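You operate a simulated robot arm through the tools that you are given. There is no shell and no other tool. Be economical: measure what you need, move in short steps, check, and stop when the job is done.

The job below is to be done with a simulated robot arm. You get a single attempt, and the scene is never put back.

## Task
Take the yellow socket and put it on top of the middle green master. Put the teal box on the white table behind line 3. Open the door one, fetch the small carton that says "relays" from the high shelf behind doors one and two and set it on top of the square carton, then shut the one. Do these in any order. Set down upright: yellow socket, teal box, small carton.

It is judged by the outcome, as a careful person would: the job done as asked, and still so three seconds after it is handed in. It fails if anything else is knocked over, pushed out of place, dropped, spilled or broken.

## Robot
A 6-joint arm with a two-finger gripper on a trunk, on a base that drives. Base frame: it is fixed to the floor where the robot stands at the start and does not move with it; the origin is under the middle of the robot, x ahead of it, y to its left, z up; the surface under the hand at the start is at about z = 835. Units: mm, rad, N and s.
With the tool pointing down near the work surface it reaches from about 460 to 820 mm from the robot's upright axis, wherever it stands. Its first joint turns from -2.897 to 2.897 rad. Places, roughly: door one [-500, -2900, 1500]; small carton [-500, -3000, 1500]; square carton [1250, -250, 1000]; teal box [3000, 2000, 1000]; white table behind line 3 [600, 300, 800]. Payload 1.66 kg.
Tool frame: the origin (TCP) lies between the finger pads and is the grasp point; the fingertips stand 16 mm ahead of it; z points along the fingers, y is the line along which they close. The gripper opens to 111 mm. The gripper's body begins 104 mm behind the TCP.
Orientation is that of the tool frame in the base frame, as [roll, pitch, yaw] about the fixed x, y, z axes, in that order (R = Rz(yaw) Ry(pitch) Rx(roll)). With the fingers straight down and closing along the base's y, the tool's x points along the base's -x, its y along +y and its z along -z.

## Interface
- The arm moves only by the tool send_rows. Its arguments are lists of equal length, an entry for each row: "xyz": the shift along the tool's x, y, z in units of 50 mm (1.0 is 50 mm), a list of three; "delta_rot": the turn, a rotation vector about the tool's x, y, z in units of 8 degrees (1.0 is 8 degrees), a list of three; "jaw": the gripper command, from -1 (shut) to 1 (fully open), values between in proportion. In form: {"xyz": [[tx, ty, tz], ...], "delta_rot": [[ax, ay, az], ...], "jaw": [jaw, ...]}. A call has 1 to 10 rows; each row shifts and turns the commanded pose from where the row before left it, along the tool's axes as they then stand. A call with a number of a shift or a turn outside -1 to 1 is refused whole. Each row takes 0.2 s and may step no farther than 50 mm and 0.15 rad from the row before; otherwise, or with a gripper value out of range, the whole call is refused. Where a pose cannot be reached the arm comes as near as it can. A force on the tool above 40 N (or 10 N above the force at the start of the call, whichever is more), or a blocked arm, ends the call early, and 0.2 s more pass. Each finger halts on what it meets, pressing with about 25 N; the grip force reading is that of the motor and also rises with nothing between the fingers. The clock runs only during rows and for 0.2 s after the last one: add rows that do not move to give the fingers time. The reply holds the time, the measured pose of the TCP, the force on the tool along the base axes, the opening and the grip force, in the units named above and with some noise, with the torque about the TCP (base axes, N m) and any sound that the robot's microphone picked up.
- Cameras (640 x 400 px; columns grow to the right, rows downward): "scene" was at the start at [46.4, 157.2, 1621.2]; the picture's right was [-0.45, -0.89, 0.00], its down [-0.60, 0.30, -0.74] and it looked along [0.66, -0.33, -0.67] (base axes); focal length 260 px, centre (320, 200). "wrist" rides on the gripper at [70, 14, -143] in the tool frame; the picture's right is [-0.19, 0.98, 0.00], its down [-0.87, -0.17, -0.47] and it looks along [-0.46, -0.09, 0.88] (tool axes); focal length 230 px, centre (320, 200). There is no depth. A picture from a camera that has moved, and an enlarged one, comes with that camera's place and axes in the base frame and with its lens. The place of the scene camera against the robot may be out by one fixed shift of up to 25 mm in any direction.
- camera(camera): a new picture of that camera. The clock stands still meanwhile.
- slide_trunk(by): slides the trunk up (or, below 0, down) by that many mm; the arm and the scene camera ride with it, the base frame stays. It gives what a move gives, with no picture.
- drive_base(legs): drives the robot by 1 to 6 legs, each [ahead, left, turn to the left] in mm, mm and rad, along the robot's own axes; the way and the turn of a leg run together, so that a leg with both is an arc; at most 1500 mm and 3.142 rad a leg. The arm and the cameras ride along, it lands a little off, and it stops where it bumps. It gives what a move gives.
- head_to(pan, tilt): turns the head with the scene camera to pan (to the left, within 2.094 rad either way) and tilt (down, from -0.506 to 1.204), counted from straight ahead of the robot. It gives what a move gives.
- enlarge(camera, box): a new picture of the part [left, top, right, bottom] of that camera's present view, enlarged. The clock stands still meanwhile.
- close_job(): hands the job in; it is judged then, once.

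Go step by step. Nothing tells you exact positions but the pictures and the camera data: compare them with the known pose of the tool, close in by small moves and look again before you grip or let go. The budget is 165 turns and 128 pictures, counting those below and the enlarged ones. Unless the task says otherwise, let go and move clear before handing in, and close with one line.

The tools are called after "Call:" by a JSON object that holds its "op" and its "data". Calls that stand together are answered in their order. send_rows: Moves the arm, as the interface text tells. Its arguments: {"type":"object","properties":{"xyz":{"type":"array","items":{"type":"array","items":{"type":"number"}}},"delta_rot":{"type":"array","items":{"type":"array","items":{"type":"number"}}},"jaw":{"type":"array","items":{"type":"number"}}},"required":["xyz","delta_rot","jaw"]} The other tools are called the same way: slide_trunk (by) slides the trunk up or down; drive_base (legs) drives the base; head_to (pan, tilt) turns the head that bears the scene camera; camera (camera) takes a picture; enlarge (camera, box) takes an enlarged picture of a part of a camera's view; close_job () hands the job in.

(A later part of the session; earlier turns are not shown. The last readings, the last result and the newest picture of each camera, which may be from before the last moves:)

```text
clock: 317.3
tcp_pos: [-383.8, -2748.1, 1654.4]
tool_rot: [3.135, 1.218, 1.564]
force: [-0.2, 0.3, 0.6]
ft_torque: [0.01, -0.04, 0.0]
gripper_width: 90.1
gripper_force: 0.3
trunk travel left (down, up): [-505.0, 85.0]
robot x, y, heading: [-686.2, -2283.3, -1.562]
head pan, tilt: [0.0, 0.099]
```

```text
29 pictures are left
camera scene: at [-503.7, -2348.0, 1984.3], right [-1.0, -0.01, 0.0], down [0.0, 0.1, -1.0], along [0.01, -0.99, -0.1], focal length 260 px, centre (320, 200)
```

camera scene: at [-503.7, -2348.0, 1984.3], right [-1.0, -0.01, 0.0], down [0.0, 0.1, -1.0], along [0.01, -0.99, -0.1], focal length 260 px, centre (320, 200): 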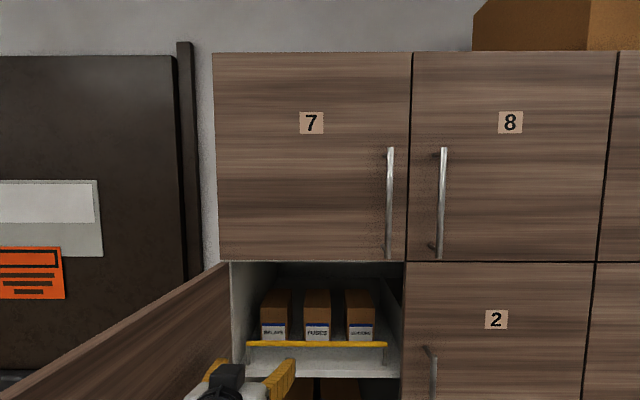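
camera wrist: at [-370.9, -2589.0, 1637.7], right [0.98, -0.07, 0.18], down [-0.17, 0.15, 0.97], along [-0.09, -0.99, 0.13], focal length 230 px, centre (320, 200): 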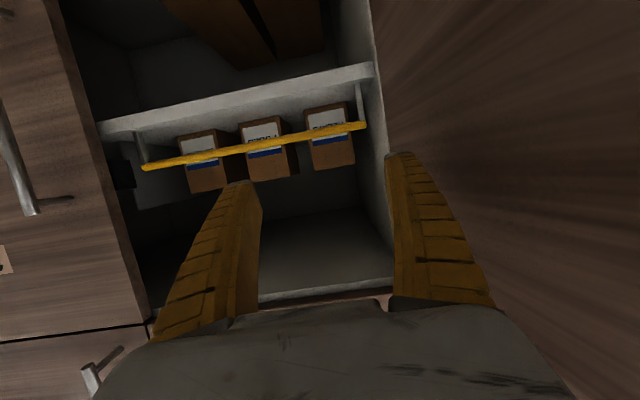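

Call:
{"op": "enlarge", "data": {"camera": "wrist", "box": [220, 50, 420, 200]}}

```text
2.67 times, centred on (320, 125) of wrist
camera zoom: at [-370.9, -2589.0, 1637.7], right [0.98, -0.07, 0.18], down [-0.17, 0.15, 0.97], along [-0.09, -0.99, 0.13], focal length 614 px, centre (320, 400)
```

zoom: 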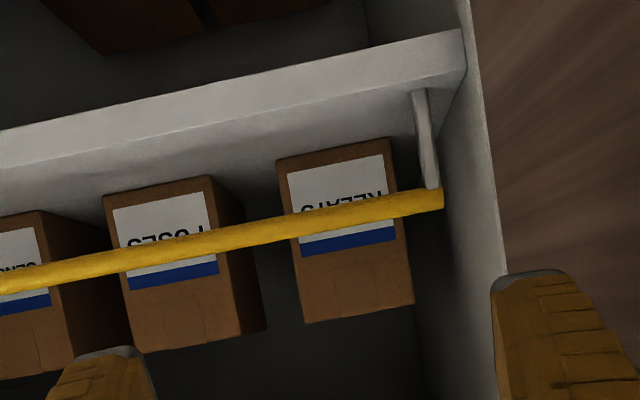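

RELAYS carton measured: centre x -372, front y -2955, z 1547–1639; rail z about 1594. Nudge and drive in 150 mm, then re-check.

Call:
{"op": "send_rows", "data": {"xyz": [[0, 0.12, 0], [0, 0, 0]], "delta_rot": [[0, 0, 0], [0, 0, 0]], "jaw": [0.6, 0.6]}}

Call:
{"op": "drive_base", "data": {"legs": [[145, 0, -0.007]]}}

Call:
{"op": "camera", "data": {"camera": "wrist"}}

```text
clock: 317.9
tcp_pos: [-378.0, -2748.1, 1654.4]
tool_rot: [3.136, 1.218, 1.563]
force: [-0.8, -0.4, 0.3]
ft_torque: [0.0, 0.0, 0.01]
gripper_width: 89.8
gripper_force: 0.9
trunk travel left (down, up): [-505.0, 85.0]
robot x, y, heading: [-687.1, -2281.2, -1.565]
head pan, tilt: [0.0, 0.099]
```

```text
clock: 319.2
tcp_pos: [-379.0, -2891.1, 1652.6]
tool_rot: [3.137, 1.221, 1.561]
force: [-0.3, -0.2, -0.6]
ft_torque: [0.01, -0.01, -0.01]
gripper_width: 90.0
gripper_force: 1.1
trunk travel left (down, up): [-505.0, 85.0]
robot x, y, heading: [-685.2, -2424.7, -1.564]
head pan, tilt: [0.0, 0.099]
```

```text
27 pictures are left
camera wrist: at [-364.8, -2732.1, 1637.7], right [0.98, -0.07, 0.18], down [-0.17, 0.15, 0.97], along [-0.1, -0.99, 0.13], focal length 230 px, centre (320, 200)
```

wrist: 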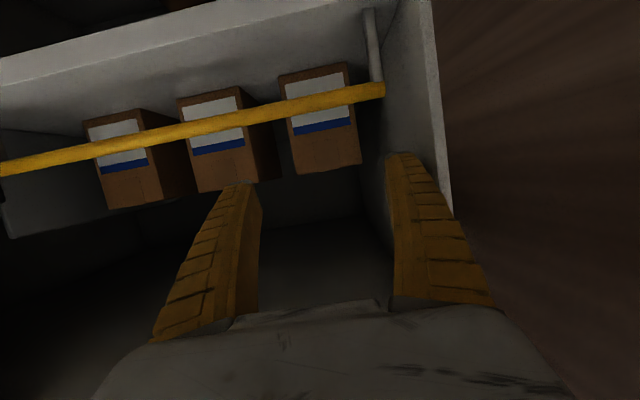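

Good alignment. Moving in along the tool axis 105 mm, straddling the carton above the rail.

Call:
{"op": "send_rows", "data": {"xyz": [[0, 0.06, 0.3], [0, 0, 0.36], [0, 0, 0.36], [0, 0, 0.36], [0, 0, 0.36], [0, 0, 0.36], [0, 0, 0]], "delta_rot": [[0, 0, 0], [0, 0, 0], [0, 0, 0], [0, 0, 0], [0, 0, 0], [0, 0, 0], [0, 0, 0]], "jaw": [0.6, 0.6, 0.6, 0.6, 0.6, 0.6, 0.6]}}

Call:
{"op": "camera", "data": {"camera": "wrist"}}

```text
clock: 320.8
tcp_pos: [-377.4, -2986.4, 1617.5]
tool_rot: [3.136, 1.22, 1.562]
force: [-0.8, 0.6, 0.2]
ft_torque: [-0.04, -0.01, -0.01]
gripper_width: 90.0
gripper_force: 0.2
trunk travel left (down, up): [-505.0, 85.0]
robot x, y, heading: [-683.5, -2427.0, -1.569]
head pan, tilt: [0.0, 0.099]
```

```text
26 pictures are left
camera wrist: at [-364.3, -2828.4, 1601.3], right [0.98, -0.07, 0.18], down [-0.17, 0.15, 0.97], along [-0.1, -0.99, 0.13], focal length 230 px, centre (320, 200)
```

wrist: 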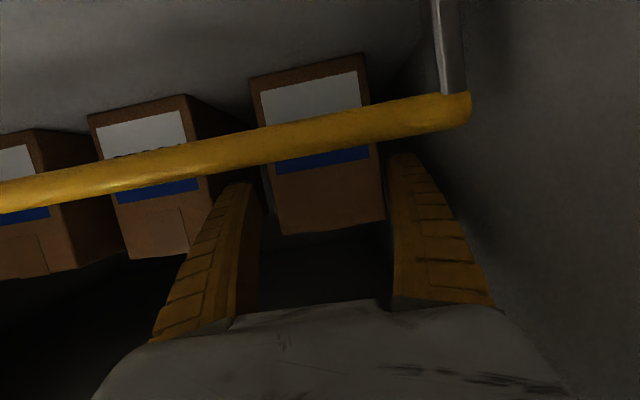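

Call:
{"op": "send_rows", "data": {"xyz": [[0, 0, 0.24], [0, 0, 0], [0, 0, 0], [0, 0, 0], [0, 0, 0]], "delta_rot": [[0, 0, 0], [0, 0, 0], [0, 0, 0], [0, 0, 0], [0, 0, 0]], "jaw": [0.6, 0.3, 0.0, -0.5, -1]}}

Call:
{"op": "send_rows", "data": {"xyz": [[-0.19, 0, -0.068], [-0.38, 0, -0.137], [-0.38, 0, -0.137], [-0.38, 0, -0.137], [0, 0, 0]], "delta_rot": [[0, 0, 0], [0, 0, 0], [0, 0, 0], [0, 0, 0], [0, 0, 0]], "jaw": [-1, -1, -1, -1, -1]}}

Call:
{"op": "camera", "data": {"camera": "wrist"}}

Call:
{"op": "enlarge", "data": {"camera": "scene", "box": [200, 250, 420, 400]}}

```text
clock: 322.0
tcp_pos: [-376.4, -3000.0, 1612.9]
tool_rot: [3.138, 1.219, 1.561]
force: [0.3, 0.0, 0.5]
ft_torque: [0.1, -0.04, -0.01]
gripper_width: 69.2
gripper_force: 25.1
trunk travel left (down, up): [-505.0, 85.0]
robot x, y, heading: [-685.0, -2422.0, -1.566]
head pan, tilt: [0.0, 0.099]
```

```text
clock: 323.2
tcp_pos: [-377.6, -2999.2, 1684.1]
tool_rot: [3.136, 1.22, 1.561]
force: [0.9, -0.6, -2.9]
ft_torque: [0.07, -0.02, -0.03]
gripper_width: 68.9
gripper_force: 24.4
trunk travel left (down, up): [-505.0, 85.0]
robot x, y, heading: [-687.6, -2424.9, -1.565]
head pan, tilt: [0.0, 0.099]
```

```text
25 pictures are left
camera wrist: at [-363.4, -2840.6, 1667.9], right [0.98, -0.07, 0.18], down [-0.17, 0.15, 0.97], along [-0.1, -0.99, 0.13], focal length 230 px, centre (320, 200)
```

wrist: 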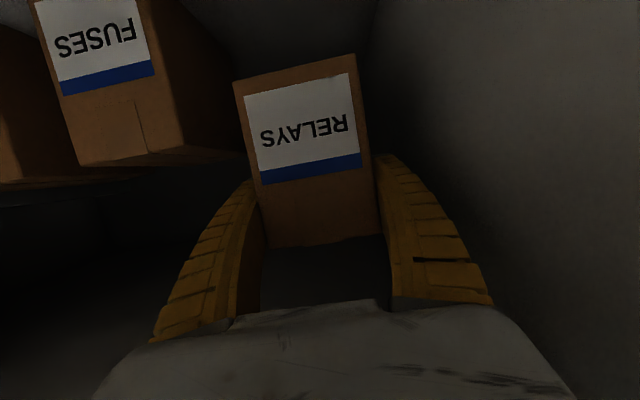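

```text
2.67 times, centred on (310, 325) of scene
camera zoom: at [-502.3, -2490.1, 1984.2], right [-1.0, -0.01, 0.0], down [0.0, 0.1, -0.99], along [0.01, -0.99, -0.1], focal length 692 px, centre (347, -133)
```

zoom: 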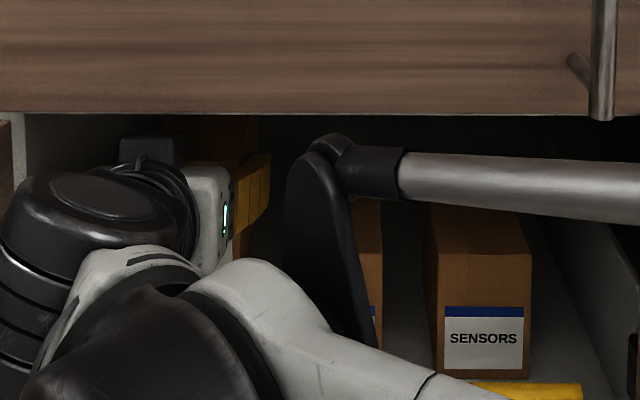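

RELAYS is lifted clear of the rail. Backing straight out with the base.

Call:
{"op": "drive_base", "data": {"legs": [[-500, 0, 0]]}}

Call:
{"op": "camera", "data": {"camera": "scene"}}

```text
clock: 326.2
tcp_pos: [-383.0, -2494.7, 1683.4]
tool_rot: [3.137, 1.219, 1.554]
force: [0.1, 0.2, -2.3]
ft_torque: [0.07, 0.0, -0.01]
gripper_width: 69.0
gripper_force: 24.9
trunk travel left (down, up): [-505.0, 85.0]
robot x, y, heading: [-690.1, -1917.7, -1.565]
head pan, tilt: [0.0, 0.099]
```

```text
23 pictures are left
camera scene: at [-505.2, -1984.5, 1984.3], right [-1.0, 0.0, 0.0], down [0.0, 0.1, -0.99], along [0.0, -0.99, -0.1], focal length 260 px, centre (320, 200)
```

scene: 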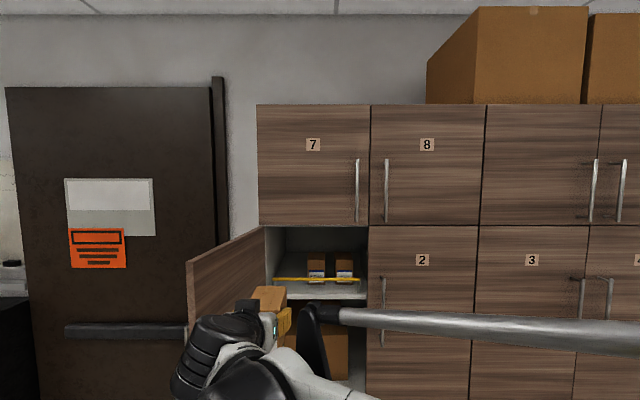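

The other cartons are untouched. Next I tuck the arm to the centre, lower the trunk, and start the drive to the square carton via the aisle.

Call:
{"op": "send_rows", "data": {"xyz": [[0, -0.9, 0], [0, -0.9, 0], [0, -0.9, 0], [0, -0.9, 0], [0, -0.9, 0], [0, -0.9, 0], [0, -0.6, 0], [0, 0, 0]], "delta_rot": [[0, 0, 0], [0, 0, 0], [0, 0, 0], [0, 0, 0], [0, 0, 0], [0, 0, 0], [0, 0, 0], [0, 0, 0]], "jaw": [-1, -1, -1, -1, -1, -1, -1, -1]}}

Call:
{"op": "drive_base", "data": {"legs": [[-300, 0, 0], [0, 0, 1.565], [390, 0, 0]]}}

Call:
{"op": "slide_trunk", "data": {"by": -300}}

Call:
{"op": "head_to", "data": {"pan": 0.3, "tilt": 0.4}}

Call:
{"op": "camera", "data": {"camera": "scene"}}

```text
clock: 328.0
tcp_pos: [-667.0, -2489.1, 1681.9]
tool_rot: [-3.138, 1.223, 1.553]
force: [0.5, -0.2, -2.1]
ft_torque: [0.07, -0.03, 0.03]
gripper_width: 69.1
gripper_force: 25.0
out of reach, approached as far as the arm can: row 7
trunk travel left (down, up): [-505.0, 85.0]
robot x, y, heading: [-690.0, -1916.3, -1.567]
head pan, tilt: [0.0, 0.099]
```

```text
clock: 335.8
tcp_pos: [271.1, -1611.2, 1681.6]
tool_rot: [-3.139, 1.222, 3.111]
force: [0.5, -0.6, -2.7]
ft_torque: [-0.01, 0.04, -0.01]
gripper_width: 68.9
gripper_force: 24.8
trunk travel left (down, up): [-505.0, 85.0]
robot x, y, heading: [-302.2, -1629.5, -0.004]
head pan, tilt: [0.0, 0.099]
```

```text
clock: 338.8
tcp_pos: [269.8, -1611.4, 1382.9]
tool_rot: [-3.138, 1.222, 3.112]
force: [0.1, -0.2, -2.1]
ft_torque: [-0.02, 0.08, -0.04]
gripper_width: 69.1
gripper_force: 24.7
trunk travel left (down, up): [-205.0, 385.0]
robot x, y, heading: [-299.5, -1626.7, -0.012]
head pan, tilt: [0.0, 0.099]
```

```text
clock: 339.6
tcp_pos: [269.5, -1610.8, 1383.2]
tool_rot: [-3.137, 1.221, 3.112]
force: [-0.6, 0.3, -2.7]
ft_torque: [-0.01, 0.05, -0.01]
gripper_width: 69.0
gripper_force: 25.1
trunk travel left (down, up): [-205.0, 385.0]
robot x, y, heading: [-306.0, -1626.9, -0.01]
head pan, tilt: [0.3, 0.4]
```

```text
22 pictures are left
camera scene: at [-238.1, -1404.2, 1656.5], right [0.28, -0.96, 0.0], down [-0.37, -0.11, -0.92], along [0.88, 0.26, -0.39], focal length 260 px, centre (320, 200)
```

scene: 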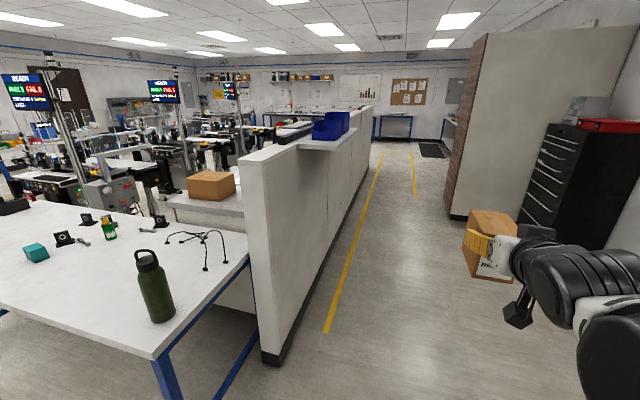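

The square carton re-triangulates to about (1170, -200), z 1050, behind the partition; it is only reachable from the corridor beyond the lines. Driving there the long way: left along the table first.

Call:
{"op": "drive_base", "data": {"legs": [[0, 1500, 0.01], [0, 1450, 0], [0, 1350, 0]]}}

```text
clock: 360.1
tcp_pos: [454.7, 2634.3, 1381.8]
tool_rot: [-3.137, 1.222, 3.07]
force: [0.8, -0.3, -1.9]
ft_torque: [-0.01, 0.06, 0.0]
gripper_width: 68.8
gripper_force: 25.0
trunk travel left (down, up): [-205.0, 385.0]
robot x, y, heading: [-116.1, 2645.8, -0.057]
head pan, tilt: [0.3, 0.4]
```

Call:
{"op": "drive_base", "data": {"legs": [[0, 40, 0.057], [1500, 0, 0], [800, 0, 0], [0, 400, 0], [1450, 0, 0]]}}

```text
clock: 380.9
tcp_pos: [4216.8, 3198.8, 1382.2]
tool_rot: [-3.14, 1.22, -3.118]
force: [0.0, 0.1, -3.1]
ft_torque: [0.0, 0.09, 0.03]
gripper_width: 69.0
gripper_force: 24.7
trunk travel left (down, up): [-205.0, 385.0]
robot x, y, heading: [3645.7, 3155.6, 0.04]
head pan, tilt: [0.3, 0.4]
```

Call:
{"op": "drive_base", "data": {"legs": [[0, 0, -1.61]]}}

Call:
{"op": "head_to", "data": {"pan": 0.0, "tilt": 0.5}}

Call:
{"op": "camera", "data": {"camera": "scene"}}

```text
clock: 385.2
tcp_pos: [3675.2, 2583.5, 1381.1]
tool_rot: [-3.139, 1.222, 1.567]
force: [-0.2, 0.5, -3.1]
ft_torque: [0.13, 0.0, 0.01]
gripper_width: 69.0
gripper_force: 24.8
trunk travel left (down, up): [-205.0, 385.0]
robot x, y, heading: [3647.3, 3154.0, -1.558]
head pan, tilt: [0.3, 0.4]
```

```text
clock: 386.0
tcp_pos: [3675.6, 2583.0, 1381.9]
tool_rot: [-3.138, 1.221, 1.568]
force: [-0.2, 0.8, -3.0]
ft_torque: [0.06, 0.01, -0.01]
gripper_width: 69.0
gripper_force: 25.4
trunk travel left (down, up): [-205.0, 385.0]
robot x, y, heading: [3651.3, 3151.8, -1.555]
head pan, tilt: [0.0, 0.499]
```

```text
21 pictures are left
camera scene: at [3829.4, 3090.4, 1647.3], right [-1.0, -0.01, 0.0], down [-0.01, 0.48, -0.88], along [0.01, -0.88, -0.48], focal length 260 px, centre (320, 200)
```

scene: 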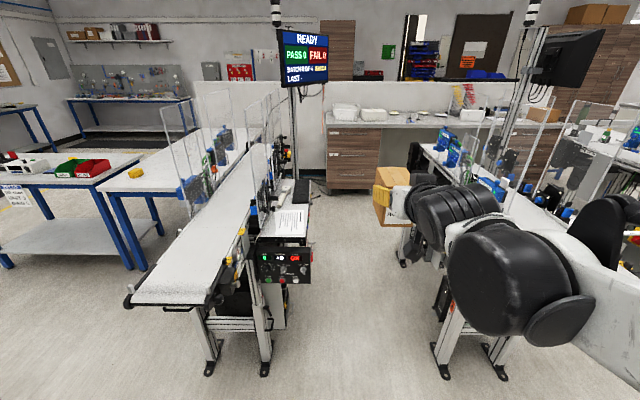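

The gap is wide enough. Driving through to the corridor and turning toward the square carton.

Call:
{"op": "drive_base", "data": {"legs": [[0, -65, -0.015], [1500, 0, 0], [1080, 0, 0]]}}

Call:
{"op": "drive_base", "data": {"legs": [[0, 0, -1.57]]}}

Call:
{"op": "head_to", "data": {"pan": 0.1, "tilt": 0.5}}

Call:
{"op": "camera", "data": {"camera": "scene"}}

```text
clock: 399.1
tcp_pos: [3642.6, 7.5, 1381.9]
tool_rot: [-3.137, 1.22, 1.577]
force: [-0.5, -0.6, -3.0]
ft_torque: [0.07, -0.01, -0.01]
gripper_width: 68.9
gripper_force: 24.7
trunk travel left (down, up): [-205.0, 385.0]
robot x, y, heading: [3607.3, 580.7, -1.544]
head pan, tilt: [0.0, 0.499]
```

```text
clock: 403.3
tcp_pos: [3041.3, 525.7, 1381.8]
tool_rot: [-3.137, 1.222, 0.036]
force: [0.5, 0.2, -4.2]
ft_torque: [0.0, -0.07, -0.03]
gripper_width: 68.9
gripper_force: 25.0
trunk travel left (down, up): [-205.0, 385.0]
robot x, y, heading: [3609.6, 576.2, -3.086]
head pan, tilt: [0.0, 0.499]
```

```text
clock: 403.9
tcp_pos: [3040.2, 527.4, 1382.6]
tool_rot: [-3.139, 1.222, 0.037]
force: [0.7, 0.6, -1.3]
ft_torque: [-0.02, -0.06, -0.01]
gripper_width: 69.2
gripper_force: 25.4
trunk travel left (down, up): [-205.0, 385.0]
robot x, y, heading: [3609.8, 577.5, -3.093]
head pan, tilt: [0.099, 0.499]
```

```text
20 pictures are left
camera scene: at [3541.7, 381.5, 1647.3], right [-0.15, 0.99, 0.0], down [0.47, 0.07, -0.88], along [-0.87, -0.14, -0.48], focal length 260 px, centre (320, 200)
```

scene: 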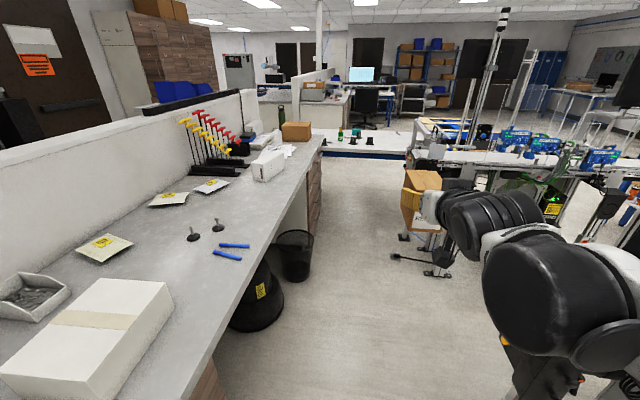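

Call:
{"op": "enlarge", "data": {"camera": "scene", "box": [230, 110, 470, 290]}}

```text
2.22 times, centred on (350, 200) of scene
camera zoom: at [3541.7, 381.5, 1647.3], right [-0.15, 0.99, 0.0], down [0.47, 0.07, -0.88], along [-0.87, -0.14, -0.48], focal length 577 px, centre (253, 200)
```

zoom: 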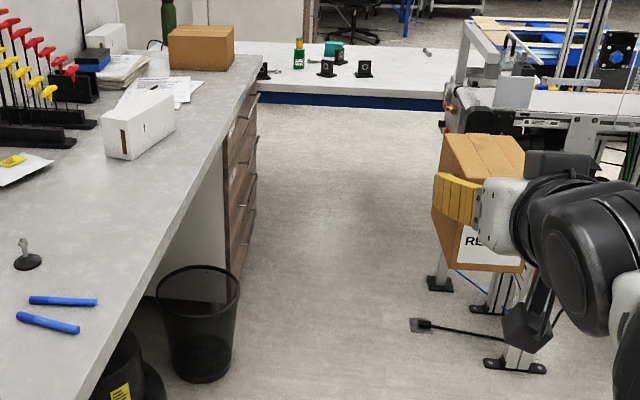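

The corridor is clear between the bins (y up to about 60) and a cable plug at about (1552, 769). I'll drive along y of about 440.

Call:
{"op": "drive_base", "data": {"legs": [[0, 125, -0.049], [1400, 0, 0]]}}

```text
clock: 411.7
tcp_pos: [1650.2, 451.6, 1382.6]
tool_rot: [-3.139, 1.221, -0.035]
force: [-0.2, 1.0, -3.2]
ft_torque: [0.02, -0.06, -0.02]
gripper_width: 69.0
gripper_force: 25.2
trunk travel left (down, up): [-205.0, 385.0]
robot x, y, heading: [2222.2, 466.0, 3.123]
head pan, tilt: [0.099, 0.499]
```

Call:
{"op": "drive_base", "data": {"legs": [[0, 45, 0.018], [720, 0, 0], [0, 0, 1.09]]}}

Call:
{"op": "head_to", "data": {"pan": 0.15, "tilt": 0.6}}

Call:
{"op": "camera", "data": {"camera": "scene"}}

Call:
{"op": "camera", "data": {"camera": "wrist"}}

```text
clock: 418.9
tcp_pos: [1251.1, -95.4, 1383.0]
tool_rot: [-3.139, 1.221, 1.06]
force: [-0.7, 0.2, -2.4]
ft_torque: [0.05, -0.06, -0.01]
gripper_width: 68.8
gripper_force: 24.9
trunk travel left (down, up): [-205.0, 385.0]
robot x, y, heading: [1504.3, 416.8, -2.067]
head pan, tilt: [0.099, 0.499]
```

```text
clock: 419.5
tcp_pos: [1251.5, -94.9, 1382.9]
tool_rot: [-3.139, 1.222, 1.061]
force: [-0.3, 0.0, -2.2]
ft_torque: [0.06, -0.04, 0.0]
gripper_width: 69.0
gripper_force: 25.0
trunk travel left (down, up): [-205.0, 385.0]
robot x, y, heading: [1503.0, 417.7, -2.067]
head pan, tilt: [0.15, 0.6]
```

```text
18 pictures are left
camera scene: at [1643.0, 266.8, 1638.2], right [-0.94, 0.34, 0.0], down [0.19, 0.53, -0.83], along [-0.28, -0.78, -0.56], focal length 260 px, centre (320, 200)
```

scene: 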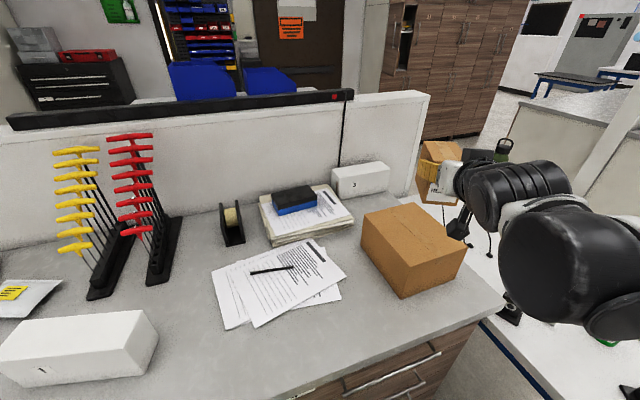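

```text
17 pictures are left
camera wrist: at [1340.3, 36.6, 1365.7], right [0.82, -0.54, 0.18], down [-0.07, 0.21, 0.98], along [-0.56, -0.81, 0.13], focal length 230 px, centre (320, 200)
```

wrist: 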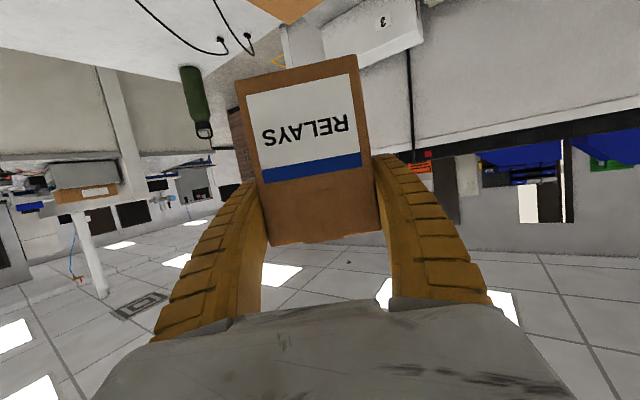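

The square carton's top spans about x 1070–1270, y -355 to -105, at z about 1110. Moving the small carton over its centre (1175, -230) and partway down.

Call:
{"op": "send_rows", "data": {"xyz": [[-0.25, 0, 0.68], [-0.25, 0, 0.68], [-0.25, 0, 0.68], [-0.25, 0, 0.68], [0.6, 0, 0.22], [0.6, 0, 0.22], [0.6, 0, 0.22], [0.6, 0, 0.22], [0, 0, 0]], "delta_rot": [[0, 0, 0], [0, 0, 0], [0, 0, 0], [0, 0, 0], [0, 0, 0], [0, 0, 0], [0, 0, 0], [0, 0, 0], [0, 0, 0]], "jaw": [-1, -1, -1, -1, -1, -1, -1, -1, -1]}}

Call:
{"op": "enlarge", "data": {"camera": "scene", "box": [300, 100, 540, 310]}}

Call:
{"op": "camera", "data": {"camera": "wrist"}}

```text
clock: 421.5
tcp_pos: [1184.7, -223.7, 1256.7]
tool_rot: [-3.128, 1.223, 1.061]
force: [0.2, 0.3, -2.8]
ft_torque: [0.13, -0.05, -0.02]
gripper_width: 69.1
gripper_force: 24.8
out of reach, approached as far as the arm can: row 3
trunk travel left (down, up): [-205.0, 385.0]
robot x, y, heading: [1504.8, 415.3, -2.065]
head pan, tilt: [0.15, 0.6]
```

```text
1.90 times, centred on (420, 205) of scene
camera zoom: at [1643.1, 266.9, 1638.2], right [-0.94, 0.34, 0.0], down [0.19, 0.53, -0.83], along [-0.28, -0.78, -0.56], focal length 494 px, centre (130, 190)
```

zoom: 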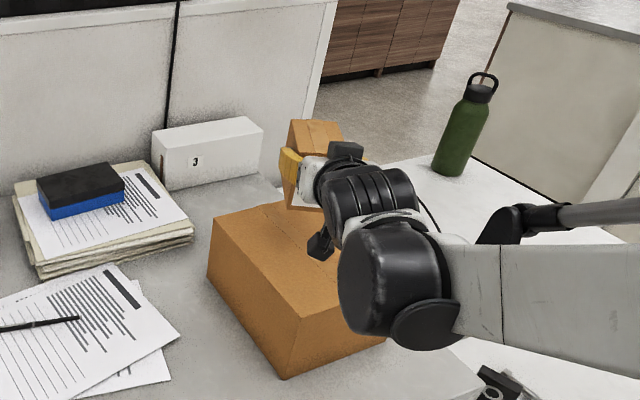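

```text
15 pictures are left
camera wrist: at [1275.8, -94.3, 1240.1], right [0.82, -0.55, 0.17], down [-0.07, 0.21, 0.98], along [-0.57, -0.81, 0.14], focal length 230 px, centre (320, 200)
```

wrist: 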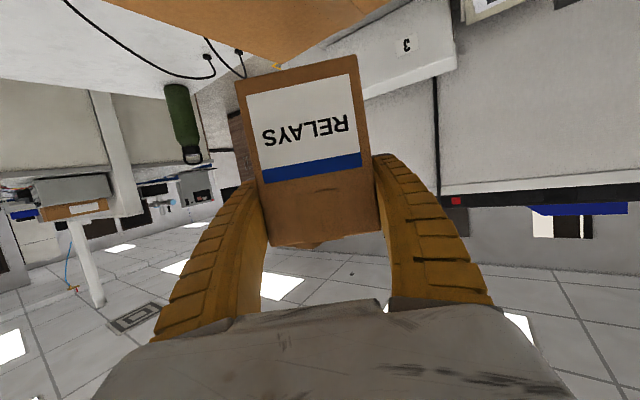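

Positioned over the top's centre. Lowering toward contact.

Call:
{"op": "send_rows", "data": {"xyz": [[0.42, 0, 0.154], [0.42, 0, 0.154], [0.2, 0, 0.07], [0, 0, 0]], "delta_rot": [[0, 0, 0], [0, 0, 0], [0, 0, 0], [0, 0, 0]], "jaw": [-1, -1, -1, -1]}}

Call:
{"op": "enlarge", "data": {"camera": "scene", "box": [340, 130, 460, 240]}}

```text
clock: 422.5
tcp_pos: [1185.7, -224.2, 1200.6]
tool_rot: [-3.128, 1.223, 1.06]
force: [-0.6, 0.0, -2.7]
ft_torque: [0.1, -0.04, 0.0]
gripper_width: 69.0
gripper_force: 24.5
trunk travel left (down, up): [-205.0, 385.0]
robot x, y, heading: [1504.2, 417.8, -2.069]
head pan, tilt: [0.15, 0.6]
```

```text
3.64 times, centred on (400, 185) of scene
camera zoom: at [1643.0, 266.8, 1638.2], right [-0.94, 0.34, 0.0], down [0.19, 0.53, -0.83], along [-0.28, -0.78, -0.57], focal length 944 px, centre (29, 254)
```

zoom: 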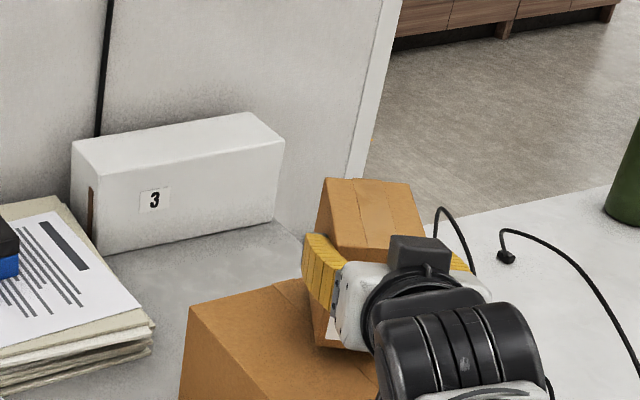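

Call:
{"op": "send_rows", "data": {"xyz": [[0.09, 0, 0.033], [0.09, 0, 0.033], [0.06, 0, 0.022], [0, 0, 0]], "delta_rot": [[0, 0, 0], [0, 0, 0], [0, 0, 0], [0, 0, 0]], "jaw": [-1, -1, -1, -1]}}

Call:
{"op": "send_rows", "data": {"xyz": [[0.06, 0, 0.022], [0.04, 0, 0.015], [0, 0, 0]], "delta_rot": [[0, 0, 0], [0, 0, 0], [0, 0, 0]], "jaw": [-1, -1, -1]}}

```text
clock: 423.5
tcp_pos: [1185.0, -224.8, 1185.1]
tool_rot: [-3.128, 1.224, 1.06]
force: [0.1, -0.9, -3.1]
ft_torque: [0.05, -0.03, -0.02]
gripper_width: 68.8
gripper_force: 24.8
trunk travel left (down, up): [-205.0, 385.0]
robot x, y, heading: [1502.5, 423.9, -2.062]
head pan, tilt: [0.15, 0.6]
```

```text
clock: 424.3
tcp_pos: [1185.7, -222.5, 1182.7]
tool_rot: [-3.127, 1.228, 1.059]
force: [-0.2, -0.8, 19.0]
ft_torque: [-0.14, -0.03, 0.07]
gripper_width: 69.2
gripper_force: 25.3
trunk travel left (down, up): [-205.0, 385.0]
robot x, y, heading: [1502.7, 416.5, -2.069]
head pan, tilt: [0.15, 0.6]
```

Contact. Checking before release.

Call:
{"op": "enlarge", "data": {"camera": "scene", "box": [340, 150, 460, 260]}}

```text
3.64 times, centred on (400, 205) of scene
camera zoom: at [1643.9, 268.6, 1638.4], right [-0.94, 0.34, 0.0], down [0.19, 0.53, -0.83], along [-0.28, -0.78, -0.56], focal length 944 px, centre (29, 182)
```

zoom: 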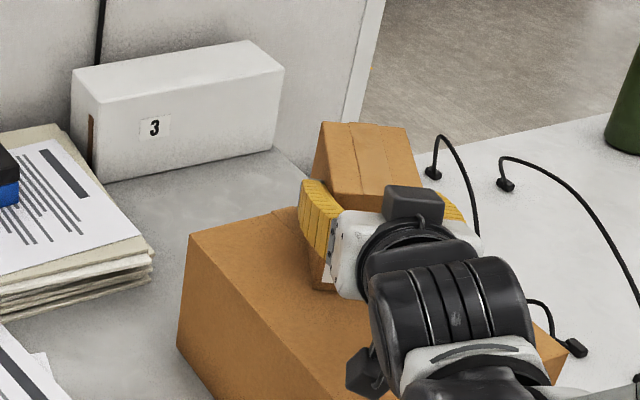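

The small carton sits on the square carton's top. Releasing and backing off along the tool axis.

Call:
{"op": "send_rows", "data": {"xyz": [[-0.02, 0, -0.01], [0, 0, 0], [0, 0, 0], [0, 0, 0]], "delta_rot": [[0, 0, 0], [0, 0, 0], [0, 0, 0], [0, 0, 0]], "jaw": [-1, 0.1, 0.5, 0.7]}}

Call:
{"op": "send_rows", "data": {"xyz": [[0, 0, -0.4], [0, 0, -0.7], [0, 0, -0.8], [0, 0, -0.8], [-0.6, 0, -0.3], [-0.8, 0, 0], [-0.8, 0, 0], [0, 0, 0]], "delta_rot": [[0, 0, 0], [0, 0, 0], [0, 0, 0], [0, 0, 0], [0, 0, 0], [0, 0, 0], [0, 0, 0], [0, 0, 0]], "jaw": [0.7, 0.7, 0.7, 0.7, 0.7, 0.7, 0.7, 0.7]}}

Call:
{"op": "enlarge", "data": {"camera": "scene", "box": [320, 120, 520, 310]}}

```text
clock: 425.3
tcp_pos: [1185.7, -225.1, 1182.3]
tool_rot: [-3.128, 1.222, 1.058]
force: [0.1, 0.0, -0.7]
ft_torque: [0.0, 0.02, 0.0]
gripper_width: 95.1
gripper_force: 0.5
trunk travel left (down, up): [-205.0, 385.0]
robot x, y, heading: [1505.9, 417.8, -2.067]
head pan, tilt: [0.15, 0.6]
```

```text
clock: 427.1
tcp_pos: [1235.2, -131.3, 1336.9]
tool_rot: [-3.137, 1.22, 1.06]
force: [-0.2, -0.1, 0.0]
ft_torque: [0.01, 0.02, -0.01]
gripper_width: 95.1
gripper_force: 0.8
trunk travel left (down, up): [-205.0, 385.0]
robot x, y, heading: [1503.3, 420.7, -2.066]
head pan, tilt: [0.15, 0.6]
```

```text
2.11 times, centred on (420, 215) of scene
camera zoom: at [1643.1, 266.9, 1638.2], right [-0.94, 0.34, 0.0], down [0.19, 0.53, -0.83], along [-0.28, -0.78, -0.56], focal length 546 px, centre (110, 168)
```

zoom: 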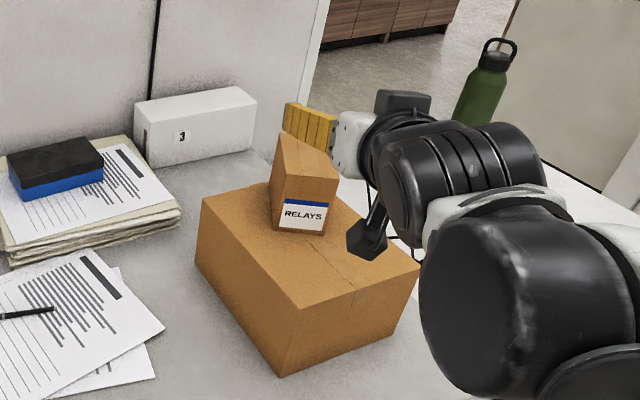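

Small carton is upright on the square carton. Driving back the same way to shut door one.

Call:
{"op": "drive_base", "data": {"legs": [[0, 0, -1.08], [-1400, 0, 0], [-700, 60, 0]]}}

```text
clock: 440.2
tcp_pos: [2962.9, 310.2, 1336.4]
tool_rot: [-3.136, 1.223, -0.033]
force: [0.1, 0.1, -0.2]
ft_torque: [0.0, -0.01, 0.0]
gripper_width: 95.4
gripper_force: 0.3
trunk travel left (down, up): [-205.0, 385.0]
robot x, y, heading: [3572.8, 322.9, 3.125]
head pan, tilt: [0.15, 0.6]
```

Call:
{"op": "drive_base", "data": {"legs": [[-30, -100, 0], [0, 0, 1.588], [-1300, 0, 0]]}}

```text
clock: 448.7
tcp_pos: [3612.5, 540.0, 1328.4]
tool_rot: [3.11, 1.208, 1.499]
force: [-0.2, -0.6, -0.3]
ft_torque: [-0.02, 0.0, 0.03]
gripper_width: 95.2
gripper_force: 0.3
trunk travel left (down, up): [-205.0, 385.0]
robot x, y, heading: [3617.5, 1168.3, -1.59]
head pan, tilt: [0.15, 0.6]
stopped in leg 3: the robot was blocked; the commanded pose is now the measured one
```

Blocked while reversing; looking behind before moving.

Call:
{"op": "head_to", "data": {"pan": 2.05, "tilt": 0.75}}

Call:
{"op": "camera", "data": {"camera": "scene"}}

```text
clock: 450.5
tcp_pos: [3632.2, 558.9, 1336.2]
tool_rot: [-3.135, 1.223, 1.536]
force: [0.0, 0.9, 0.0]
ft_torque: [-0.03, 0.0, -0.01]
gripper_width: 95.3
gripper_force: 1.0
trunk travel left (down, up): [-205.0, 385.0]
robot x, y, heading: [3619.4, 1172.3, -1.587]
head pan, tilt: [2.051, 0.75]
```

```text
11 pictures are left
camera scene: at [3877.4, 1227.2, 1625.4], right [0.44, -0.9, 0.0], down [-0.61, -0.3, -0.73], along [0.66, 0.32, -0.68], focal length 260 px, centre (320, 200)
```

scene: 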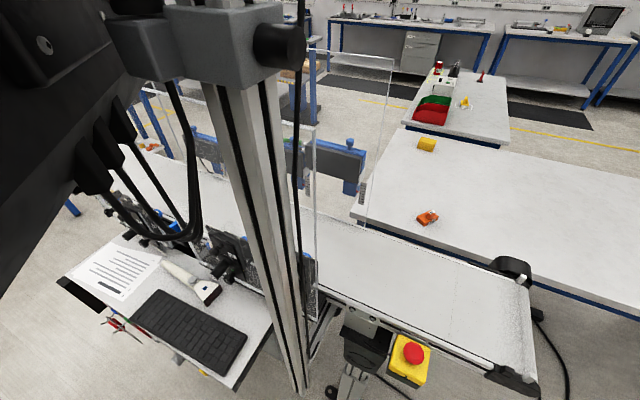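

The display of line 1 hangs close to my head camera; I drifted about 20 mm too far toward it. Easing forward, shifting right 55 mm, then reversing again.

Call:
{"op": "drive_base", "data": {"legs": [[60, 0, 0], [0, -58, 0.022], [-700, 0, 0]]}}

```text
clock: 453.4
tcp_pos: [3574.6, 652.9, 1325.9]
tool_rot: [3.137, 1.203, 1.541]
force: [-0.1, 0.1, -0.2]
ft_torque: [0.04, -0.01, -0.05]
gripper_width: 95.1
gripper_force: 0.6
trunk travel left (down, up): [-205.0, 385.0]
robot x, y, heading: [3557.7, 1286.9, -1.574]
head pan, tilt: [2.051, 0.75]
stopped in leg 3: the robot was blocked; the commanded pose is now the measured one
```

The head panned left sticks out further; turning it to the right to slim the robot, then retrying.

Call:
{"op": "drive_base", "data": {"legs": [[80, -10, 0]]}}

Call:
{"op": "head_to", "data": {"pan": -1.6, "tilt": 0.7}}

Call:
{"op": "drive_base", "data": {"legs": [[-700, 0, 0]]}}

```text
clock: 454.5
tcp_pos: [3572.0, 593.9, 1336.6]
tool_rot: [-3.134, 1.222, 1.553]
force: [-0.8, -0.3, 0.1]
ft_torque: [-0.01, 0.04, 0.05]
gripper_width: 95.3
gripper_force: 0.5
trunk travel left (down, up): [-205.0, 385.0]
robot x, y, heading: [3546.4, 1204.3, -1.577]
head pan, tilt: [2.051, 0.75]
```

```text
clock: 457.5
tcp_pos: [3571.4, 595.4, 1337.6]
tool_rot: [-3.135, 1.222, 1.552]
force: [-0.3, -0.6, -0.2]
ft_torque: [0.0, -0.02, -0.01]
gripper_width: 95.1
gripper_force: 0.5
trunk travel left (down, up): [-205.0, 385.0]
robot x, y, heading: [3550.7, 1207.1, -1.577]
head pan, tilt: [-1.6, 0.7]
```

```text
clock: 458.9
tcp_pos: [3569.7, 675.5, 1332.9]
tool_rot: [-3.136, 1.214, 1.547]
force: [-0.7, -0.3, 0.9]
ft_torque: [0.0, -0.02, -0.01]
gripper_width: 95.1
gripper_force: 0.2
trunk travel left (down, up): [-205.0, 385.0]
robot x, y, heading: [3548.6, 1296.8, -1.573]
head pan, tilt: [-1.6, 0.7]
stopped in leg 1: the robot was blocked; the commanded pose is now the measured one
```

Still blocked; I'll ease forward and look down at the left rear.

Call:
{"op": "drive_base", "data": {"legs": [[80, 0, 0]]}}

Call:
{"op": "head_to", "data": {"pan": 2.09, "tilt": 1.2}}

Call:
{"op": "camera", "data": {"camera": "scene"}}

```text
clock: 460.0
tcp_pos: [3571.1, 605.7, 1335.9]
tool_rot: [-3.135, 1.222, 1.55]
force: [-0.5, -0.9, -0.2]
ft_torque: [0.01, -0.01, 0.02]
gripper_width: 95.2
gripper_force: 0.2
trunk travel left (down, up): [-205.0, 385.0]
robot x, y, heading: [3549.0, 1218.9, -1.572]
head pan, tilt: [-1.6, 0.7]
```

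```text
clock: 463.1
tcp_pos: [3572.5, 600.8, 1334.5]
tool_rot: [-3.123, 1.218, 1.559]
force: [0.3, -0.8, 0.7]
ft_torque: [0.03, -0.02, 0.01]
gripper_width: 95.0
gripper_force: 0.4
trunk travel left (down, up): [-205.0, 385.0]
robot x, y, heading: [3550.3, 1217.9, -1.578]
head pan, tilt: [2.089, 1.201]
```

```text
10 pictures are left
camera scene: at [3793.9, 1249.7, 1595.3], right [0.27, -0.96, -0.01], down [-0.88, -0.24, -0.4], along [0.38, 0.11, -0.92], focal length 260 px, centre (320, 200)
```

scene: 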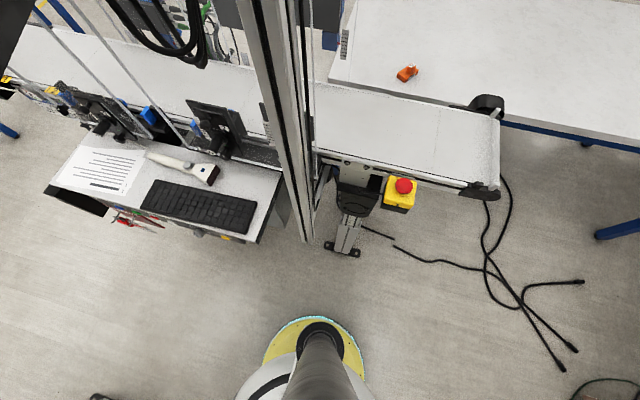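

The line 1 display hangs at about head height; I'll shift about 65 mm further away from it, face the head forward, and reverse again.

Call:
{"op": "head_to", "data": {"pan": -0.8, "tilt": 0.5}}

Call:
{"op": "drive_base", "data": {"legs": [[0, -75, 0.005], [-500, 0, 0]]}}

```text
clock: 465.6
tcp_pos: [3570.2, 607.5, 1336.7]
tool_rot: [-3.134, 1.222, 1.549]
force: [-0.3, 0.0, -0.4]
ft_torque: [-0.01, 0.01, 0.03]
gripper_width: 94.9
gripper_force: 1.0
trunk travel left (down, up): [-205.0, 385.0]
robot x, y, heading: [3548.2, 1215.7, -1.573]
head pan, tilt: [-0.799, 0.499]
```

```text
clock: 469.2
tcp_pos: [3499.8, 1110.8, 1336.8]
tool_rot: [-3.135, 1.224, 1.558]
force: [-0.2, -0.4, -0.4]
ft_torque: [0.01, 0.02, -0.02]
gripper_width: 95.0
gripper_force: 0.3
trunk travel left (down, up): [-205.0, 385.0]
robot x, y, heading: [3475.7, 1721.2, -1.569]
head pan, tilt: [-0.799, 0.499]
```

Through. Continuing out of the gap and along the aisle.

Call:
{"op": "drive_base", "data": {"legs": [[-1350, 0, 0], [0, 0, 1.57], [-1300, 0, 0], [0, -390, 0]]}}

```text
clock: 488.1
tcp_pos: [2797.5, 2662.8, 1337.0]
tool_rot: [-3.137, 1.221, -3.106]
force: [0.0, 0.7, 0.1]
ft_torque: [0.05, 0.0, 0.04]
gripper_width: 95.0
gripper_force: 0.5
trunk travel left (down, up): [-205.0, 385.0]
robot x, y, heading: [2185.8, 2610.9, 0.051]
head pan, tilt: [-0.799, 0.499]
```

Call:
{"op": "drive_base", "data": {"legs": [[0, 50, -0.051], [-1500, 0, 0], [-1000, 0, 0]]}}

```text
clock: 500.7
tcp_pos: [318.7, 2658.8, 1337.8]
tool_rot: [-3.135, 1.224, -3.112]
force: [0.0, -0.7, -0.8]
ft_torque: [-0.01, 0.0, 0.02]
gripper_width: 95.1
gripper_force: 0.6
trunk travel left (down, up): [-205.0, 385.0]
robot x, y, heading: [-291.7, 2609.2, 0.048]
head pan, tilt: [-0.799, 0.499]
```

Call:
{"op": "drive_base", "data": {"legs": [[-60, 0, -0.048], [0, -1450, 0], [0, -1450, 0]]}}

Call:
{"op": "drive_base", "data": {"legs": [[-80, 0, 0], [0, -1400, 0]]}}

```text
clock: 515.5
tcp_pos: [291.7, -300.6, 1336.9]
tool_rot: [-3.135, 1.223, -3.12]
force: [-1.1, -0.6, 0.0]
ft_torque: [-0.03, -0.02, 0.0]
gripper_width: 95.0
gripper_force: 0.3
trunk travel left (down, up): [-205.0, 385.0]
robot x, y, heading: [-317.4, -349.1, 0.036]
head pan, tilt: [-0.799, 0.499]
```

```text
clock: 523.2
tcp_pos: [274.7, -1704.2, 1337.8]
tool_rot: [-3.137, 1.221, -3.103]
force: [-0.1, 0.5, -0.4]
ft_torque: [-0.01, -0.03, 0.02]
gripper_width: 95.1
gripper_force: 0.7
trunk travel left (down, up): [-205.0, 385.0]
robot x, y, heading: [-333.2, -1753.9, 0.054]
head pan, tilt: [-0.799, 0.499]
```

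Back near the cabinet. I'll turn to face it, lower the hand below the handle height, level the tool and yaw it 45° so the fingertips push the door shut from outside.

Call:
{"op": "drive_base", "data": {"legs": [[0, 0, -1.624]]}}

Call:
{"op": "slide_trunk", "data": {"by": -40}}

Call:
{"op": "head_to", "data": {"pan": 0.0, "tilt": 0.5}}

Call:
{"op": "camera", "data": {"camera": "scene"}}

```text
clock: 527.6
tcp_pos: [-321.8, -2372.0, 1338.1]
tool_rot: [-3.135, 1.222, 1.538]
force: [-0.3, -0.2, 0.2]
ft_torque: [0.0, -0.01, -0.03]
gripper_width: 95.1
gripper_force: 0.5
trunk travel left (down, up): [-205.0, 385.0]
robot x, y, heading: [-330.9, -1759.3, -1.585]
head pan, tilt: [-0.799, 0.499]
```

```text
clock: 528.4
tcp_pos: [-322.2, -2372.0, 1296.8]
tool_rot: [-3.135, 1.222, 1.538]
force: [-0.5, 0.2, 0.3]
ft_torque: [-0.04, 0.0, 0.02]
gripper_width: 95.0
gripper_force: 0.8
trunk travel left (down, up): [-165.0, 425.0]
robot x, y, heading: [-331.8, -1760.4, -1.595]
head pan, tilt: [-0.799, 0.499]
```

```text
clock: 529.5
tcp_pos: [-322.4, -2371.8, 1296.9]
tool_rot: [-3.135, 1.221, 1.54]
force: [-0.4, -0.5, -0.1]
ft_torque: [0.01, -0.01, 0.01]
gripper_width: 95.1
gripper_force: 1.0
trunk travel left (down, up): [-165.0, 425.0]
robot x, y, heading: [-336.5, -1758.2, -1.589]
head pan, tilt: [0.0, 0.499]
```

```text
9 pictures are left
camera scene: at [-153.7, -1829.4, 1607.3], right [-1.0, 0.02, 0.0], down [0.01, 0.48, -0.88], along [-0.02, -0.88, -0.48], focal length 260 px, centre (320, 200)
```

scene: 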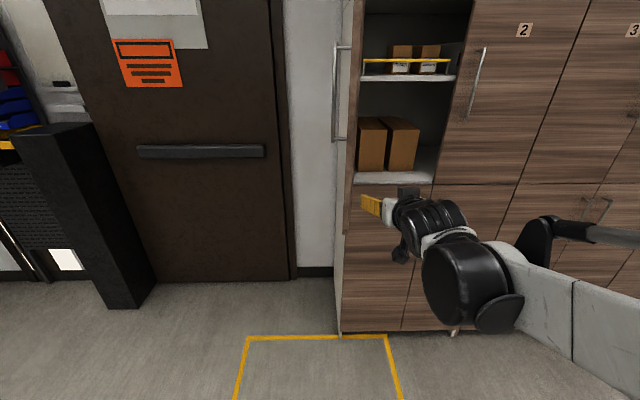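

Call:
{"op": "send_rows", "data": {"xyz": [[0, 0.85, 0], [0, 0.85, 0], [0, 0.85, 0], [0, 0.85, 0], [0, 0, 0]], "delta_rot": [[0, -0.62, 0], [0, -0.62, 0], [0, -0.62, 0], [0, -0.62, 0], [0, 0, 0]], "jaw": [-1, -1, -1, -1, -1]}}

Call:
{"op": "send_rows", "data": {"xyz": [[0, 0, 0], [0, 0, 0], [0, 0, 0], [0, 0, 0], [0, 0, 0], [0, 0, 0]], "delta_rot": [[0.94, 0, 0], [0.94, 0, 0], [0.94, 0, 0], [0.94, 0, 0], [0.94, 0, 0], [0, 0, 0]], "jaw": [-1, -1, -1, -1, -1, -1]}}

Call:
{"op": "drive_base", "data": {"legs": [[170, 0, 0.02]]}}

```text
clock: 530.7
tcp_pos: [-150.6, -2376.9, 1296.5]
tool_rot: [-1.895, 1.568, 2.78]
force: [0.8, -0.2, 0.3]
ft_torque: [-0.03, -0.01, -0.02]
gripper_width: 0.0
gripper_force: 25.0
trunk travel left (down, up): [-165.0, 425.0]
robot x, y, heading: [-337.0, -1758.8, -1.587]
head pan, tilt: [0.0, 0.499]
```

```text
clock: 532.1
tcp_pos: [-151.4, -2378.2, 1296.3]
tool_rot: [-1.542, 1.567, 2.476]
force: [-0.1, -0.3, -0.2]
ft_torque: [-0.02, 0.0, 0.02]
gripper_width: 0.0
gripper_force: 24.6
trunk travel left (down, up): [-165.0, 425.0]
robot x, y, heading: [-333.5, -1763.1, -1.595]
head pan, tilt: [0.0, 0.499]
```

```text
clock: 533.6
tcp_pos: [-141.8, -2543.8, 1296.3]
tool_rot: [-1.704, 1.568, 2.333]
force: [0.1, -0.8, -0.8]
ft_torque: [0.03, 0.01, -0.01]
gripper_width: 0.0
gripper_force: 25.0
trunk travel left (down, up): [-165.0, 425.0]
robot x, y, heading: [-335.3, -1928.5, -1.577]
head pan, tilt: [0.0, 0.499]
```

Call:
{"op": "send_rows", "data": {"xyz": [[0, -0.515, 0.308], [0, -0.515, 0.308], [0, -0.45, 0.27], [0, -0.3, 0.18], [0, -0.28, 0.21], [0, -0.305, 0.268], [0, -0.305, 0.268], [0, -0.305, 0.268], [0, -0.305, 0.268], [0, 0, 0]], "delta_rot": [[0, 0, 0], [0, 0, 0], [0, 0, 0], [0, 0, 0], [0, 0, 0], [0, 0, 0], [0, 0, 0], [0, 0, 0], [0, 0, 0], [0, 0, 0]], "jaw": [-1, -1, -1, -1, -1, -1, -1, -1, -1, -1]}}

Call:
{"op": "send_rows", "data": {"xyz": [[0, -0.227, 0.333], [0, -0.227, 0.333], [0, -0.227, 0.333], [0, -0.227, 0.333], [0, -0.13, 0.384], [0, -0.13, 0.384], [0, -0.13, 0.384], [0, -0.13, 0.384], [0, 0, 0]], "delta_rot": [[0, 0, 0], [0, 0, 0], [0, 0, 0], [0, 0, 0], [0, 0, 0], [0, 0, 0], [0, 0, 0], [0, 0, 0], [0, 0, 0]], "jaw": [-1, -1, -1, -1, -1, -1, -1, -1, -1]}}

Call:
{"op": "camera", "data": {"camera": "scene"}}

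```text
clock: 535.8
tcp_pos: [-345.9, -2532.0, 1295.9]
tool_rot: [-1.542, 1.568, 2.495]
force: [0.2, 0.5, 0.8]
ft_torque: [0.02, 0.0, -0.05]
gripper_width: 0.0
gripper_force: 25.0
trunk travel left (down, up): [-165.0, 425.0]
robot x, y, heading: [-336.5, -1927.8, -1.57]
head pan, tilt: [0.0, 0.499]
```

```text
clock: 537.8
tcp_pos: [-490.5, -2599.4, 1300.7]
tool_rot: [-1.551, 1.568, 2.485]
force: [0.2, 0.0, -0.2]
ft_torque: [-0.02, -0.03, -0.03]
gripper_width: 0.0
gripper_force: 25.2
trunk travel left (down, up): [-165.0, 425.0]
robot x, y, heading: [-334.6, -1926.7, -1.569]
head pan, tilt: [0.0, 0.499]
```

```text
8 pictures are left
camera scene: at [-153.8, -1993.6, 1607.3], right [-1.0, 0.0, 0.0], down [0.0, 0.48, -0.88], along [0.0, -0.88, -0.48], focal length 260 px, centre (320, 200)
```

scene: 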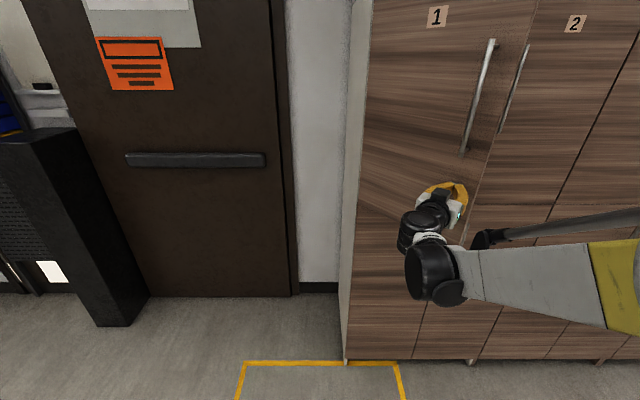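

The door has swung most of the way in. Bringing the base forward and finishing with the arm.

Call:
{"op": "drive_base", "data": {"legs": [[195, 0, 0]]}}

Call:
{"op": "camera", "data": {"camera": "scene"}}

```text
clock: 539.4
tcp_pos: [-490.1, -2794.0, 1299.2]
tool_rot: [-1.697, 1.566, 2.335]
force: [-0.3, -0.4, 0.1]
ft_torque: [-0.01, 0.0, 0.0]
gripper_width: 0.0
gripper_force: 24.5
trunk travel left (down, up): [-165.0, 425.0]
robot x, y, heading: [-334.2, -2125.9, -1.574]
head pan, tilt: [0.0, 0.499]
```

```text
7 pictures are left
camera scene: at [-154.1, -2190.9, 1607.2], right [-1.0, 0.0, 0.0], down [0.0, 0.48, -0.88], along [0.0, -0.88, -0.48], focal length 260 px, centre (320, 200)
```

scene: 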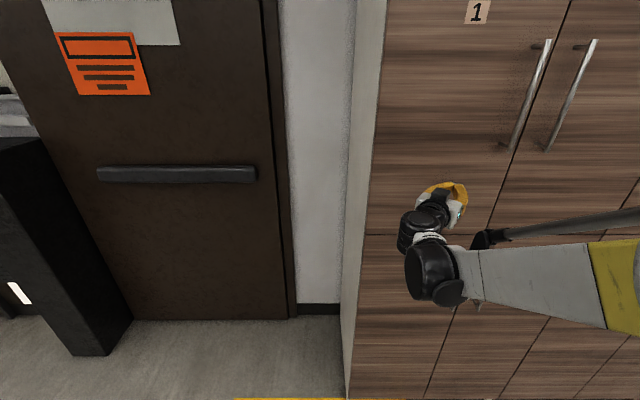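

Nearly shut. Pressing gently until firm contact.

Call:
{"op": "send_rows", "data": {"xyz": [[0, 0.062, 0.078], [0, 0.062, 0.078], [0, 0.062, 0.078], [0, 0.062, 0.078], [0, 0.062, 0.078], [0, 0.062, 0.078], [0, 0.062, 0.078], [0, 0.062, 0.078], [0, 0.062, 0.078], [0, 0, 0]], "delta_rot": [[0, 0, 0], [0, 0, 0], [0, 0, 0], [0, 0, 0], [0, 0, 0], [0, 0, 0], [0, 0, 0], [0, 0, 0], [0, 0, 0], [0, 0, 0]], "jaw": [-1, -1, -1, -1, -1, -1, -1, -1, -1, -1]}}

```text
clock: 541.6
tcp_pos: [-489.7, -2839.1, 1299.4]
tool_rot: [-1.491, 1.568, 2.541]
force: [0.4, 3.1, -0.9]
ft_torque: [0.04, 0.02, -0.01]
gripper_width: 0.3
gripper_force: 24.9
trunk travel left (down, up): [-165.0, 425.0]
robot x, y, heading: [-335.4, -2120.9, -1.571]
head pan, tilt: [0.0, 0.499]
```

Call:
{"op": "send_rows", "data": {"xyz": [[0, 0.05, 0.062], [0, 0.05, 0.062], [0, 0.05, 0.062], [0, 0.04, 0.05], [0, 0, 0]], "delta_rot": [[0, 0, 0], [0, 0, 0], [0, 0, 0], [0, 0, 0], [0, 0, 0]], "jaw": [-1, -1, -1, -1, -1]}}

```text
clock: 542.5
tcp_pos: [-491.2, -2846.2, 1299.9]
tool_rot: [-0.998, 1.568, 3.031]
force: [4.7, 21.7, -6.0]
ft_torque: [0.01, 0.04, 0.22]
gripper_width: 8.6
gripper_force: 25.1
trunk travel left (down, up): [-165.0, 425.0]
robot x, y, heading: [-335.0, -2120.6, -1.57]
head pan, tilt: [0.0, 0.499]
stopped in row 4: the force on the tool passed its limit at 43 N (the readings are from after the stop); the commanded pose is now the measured one
```

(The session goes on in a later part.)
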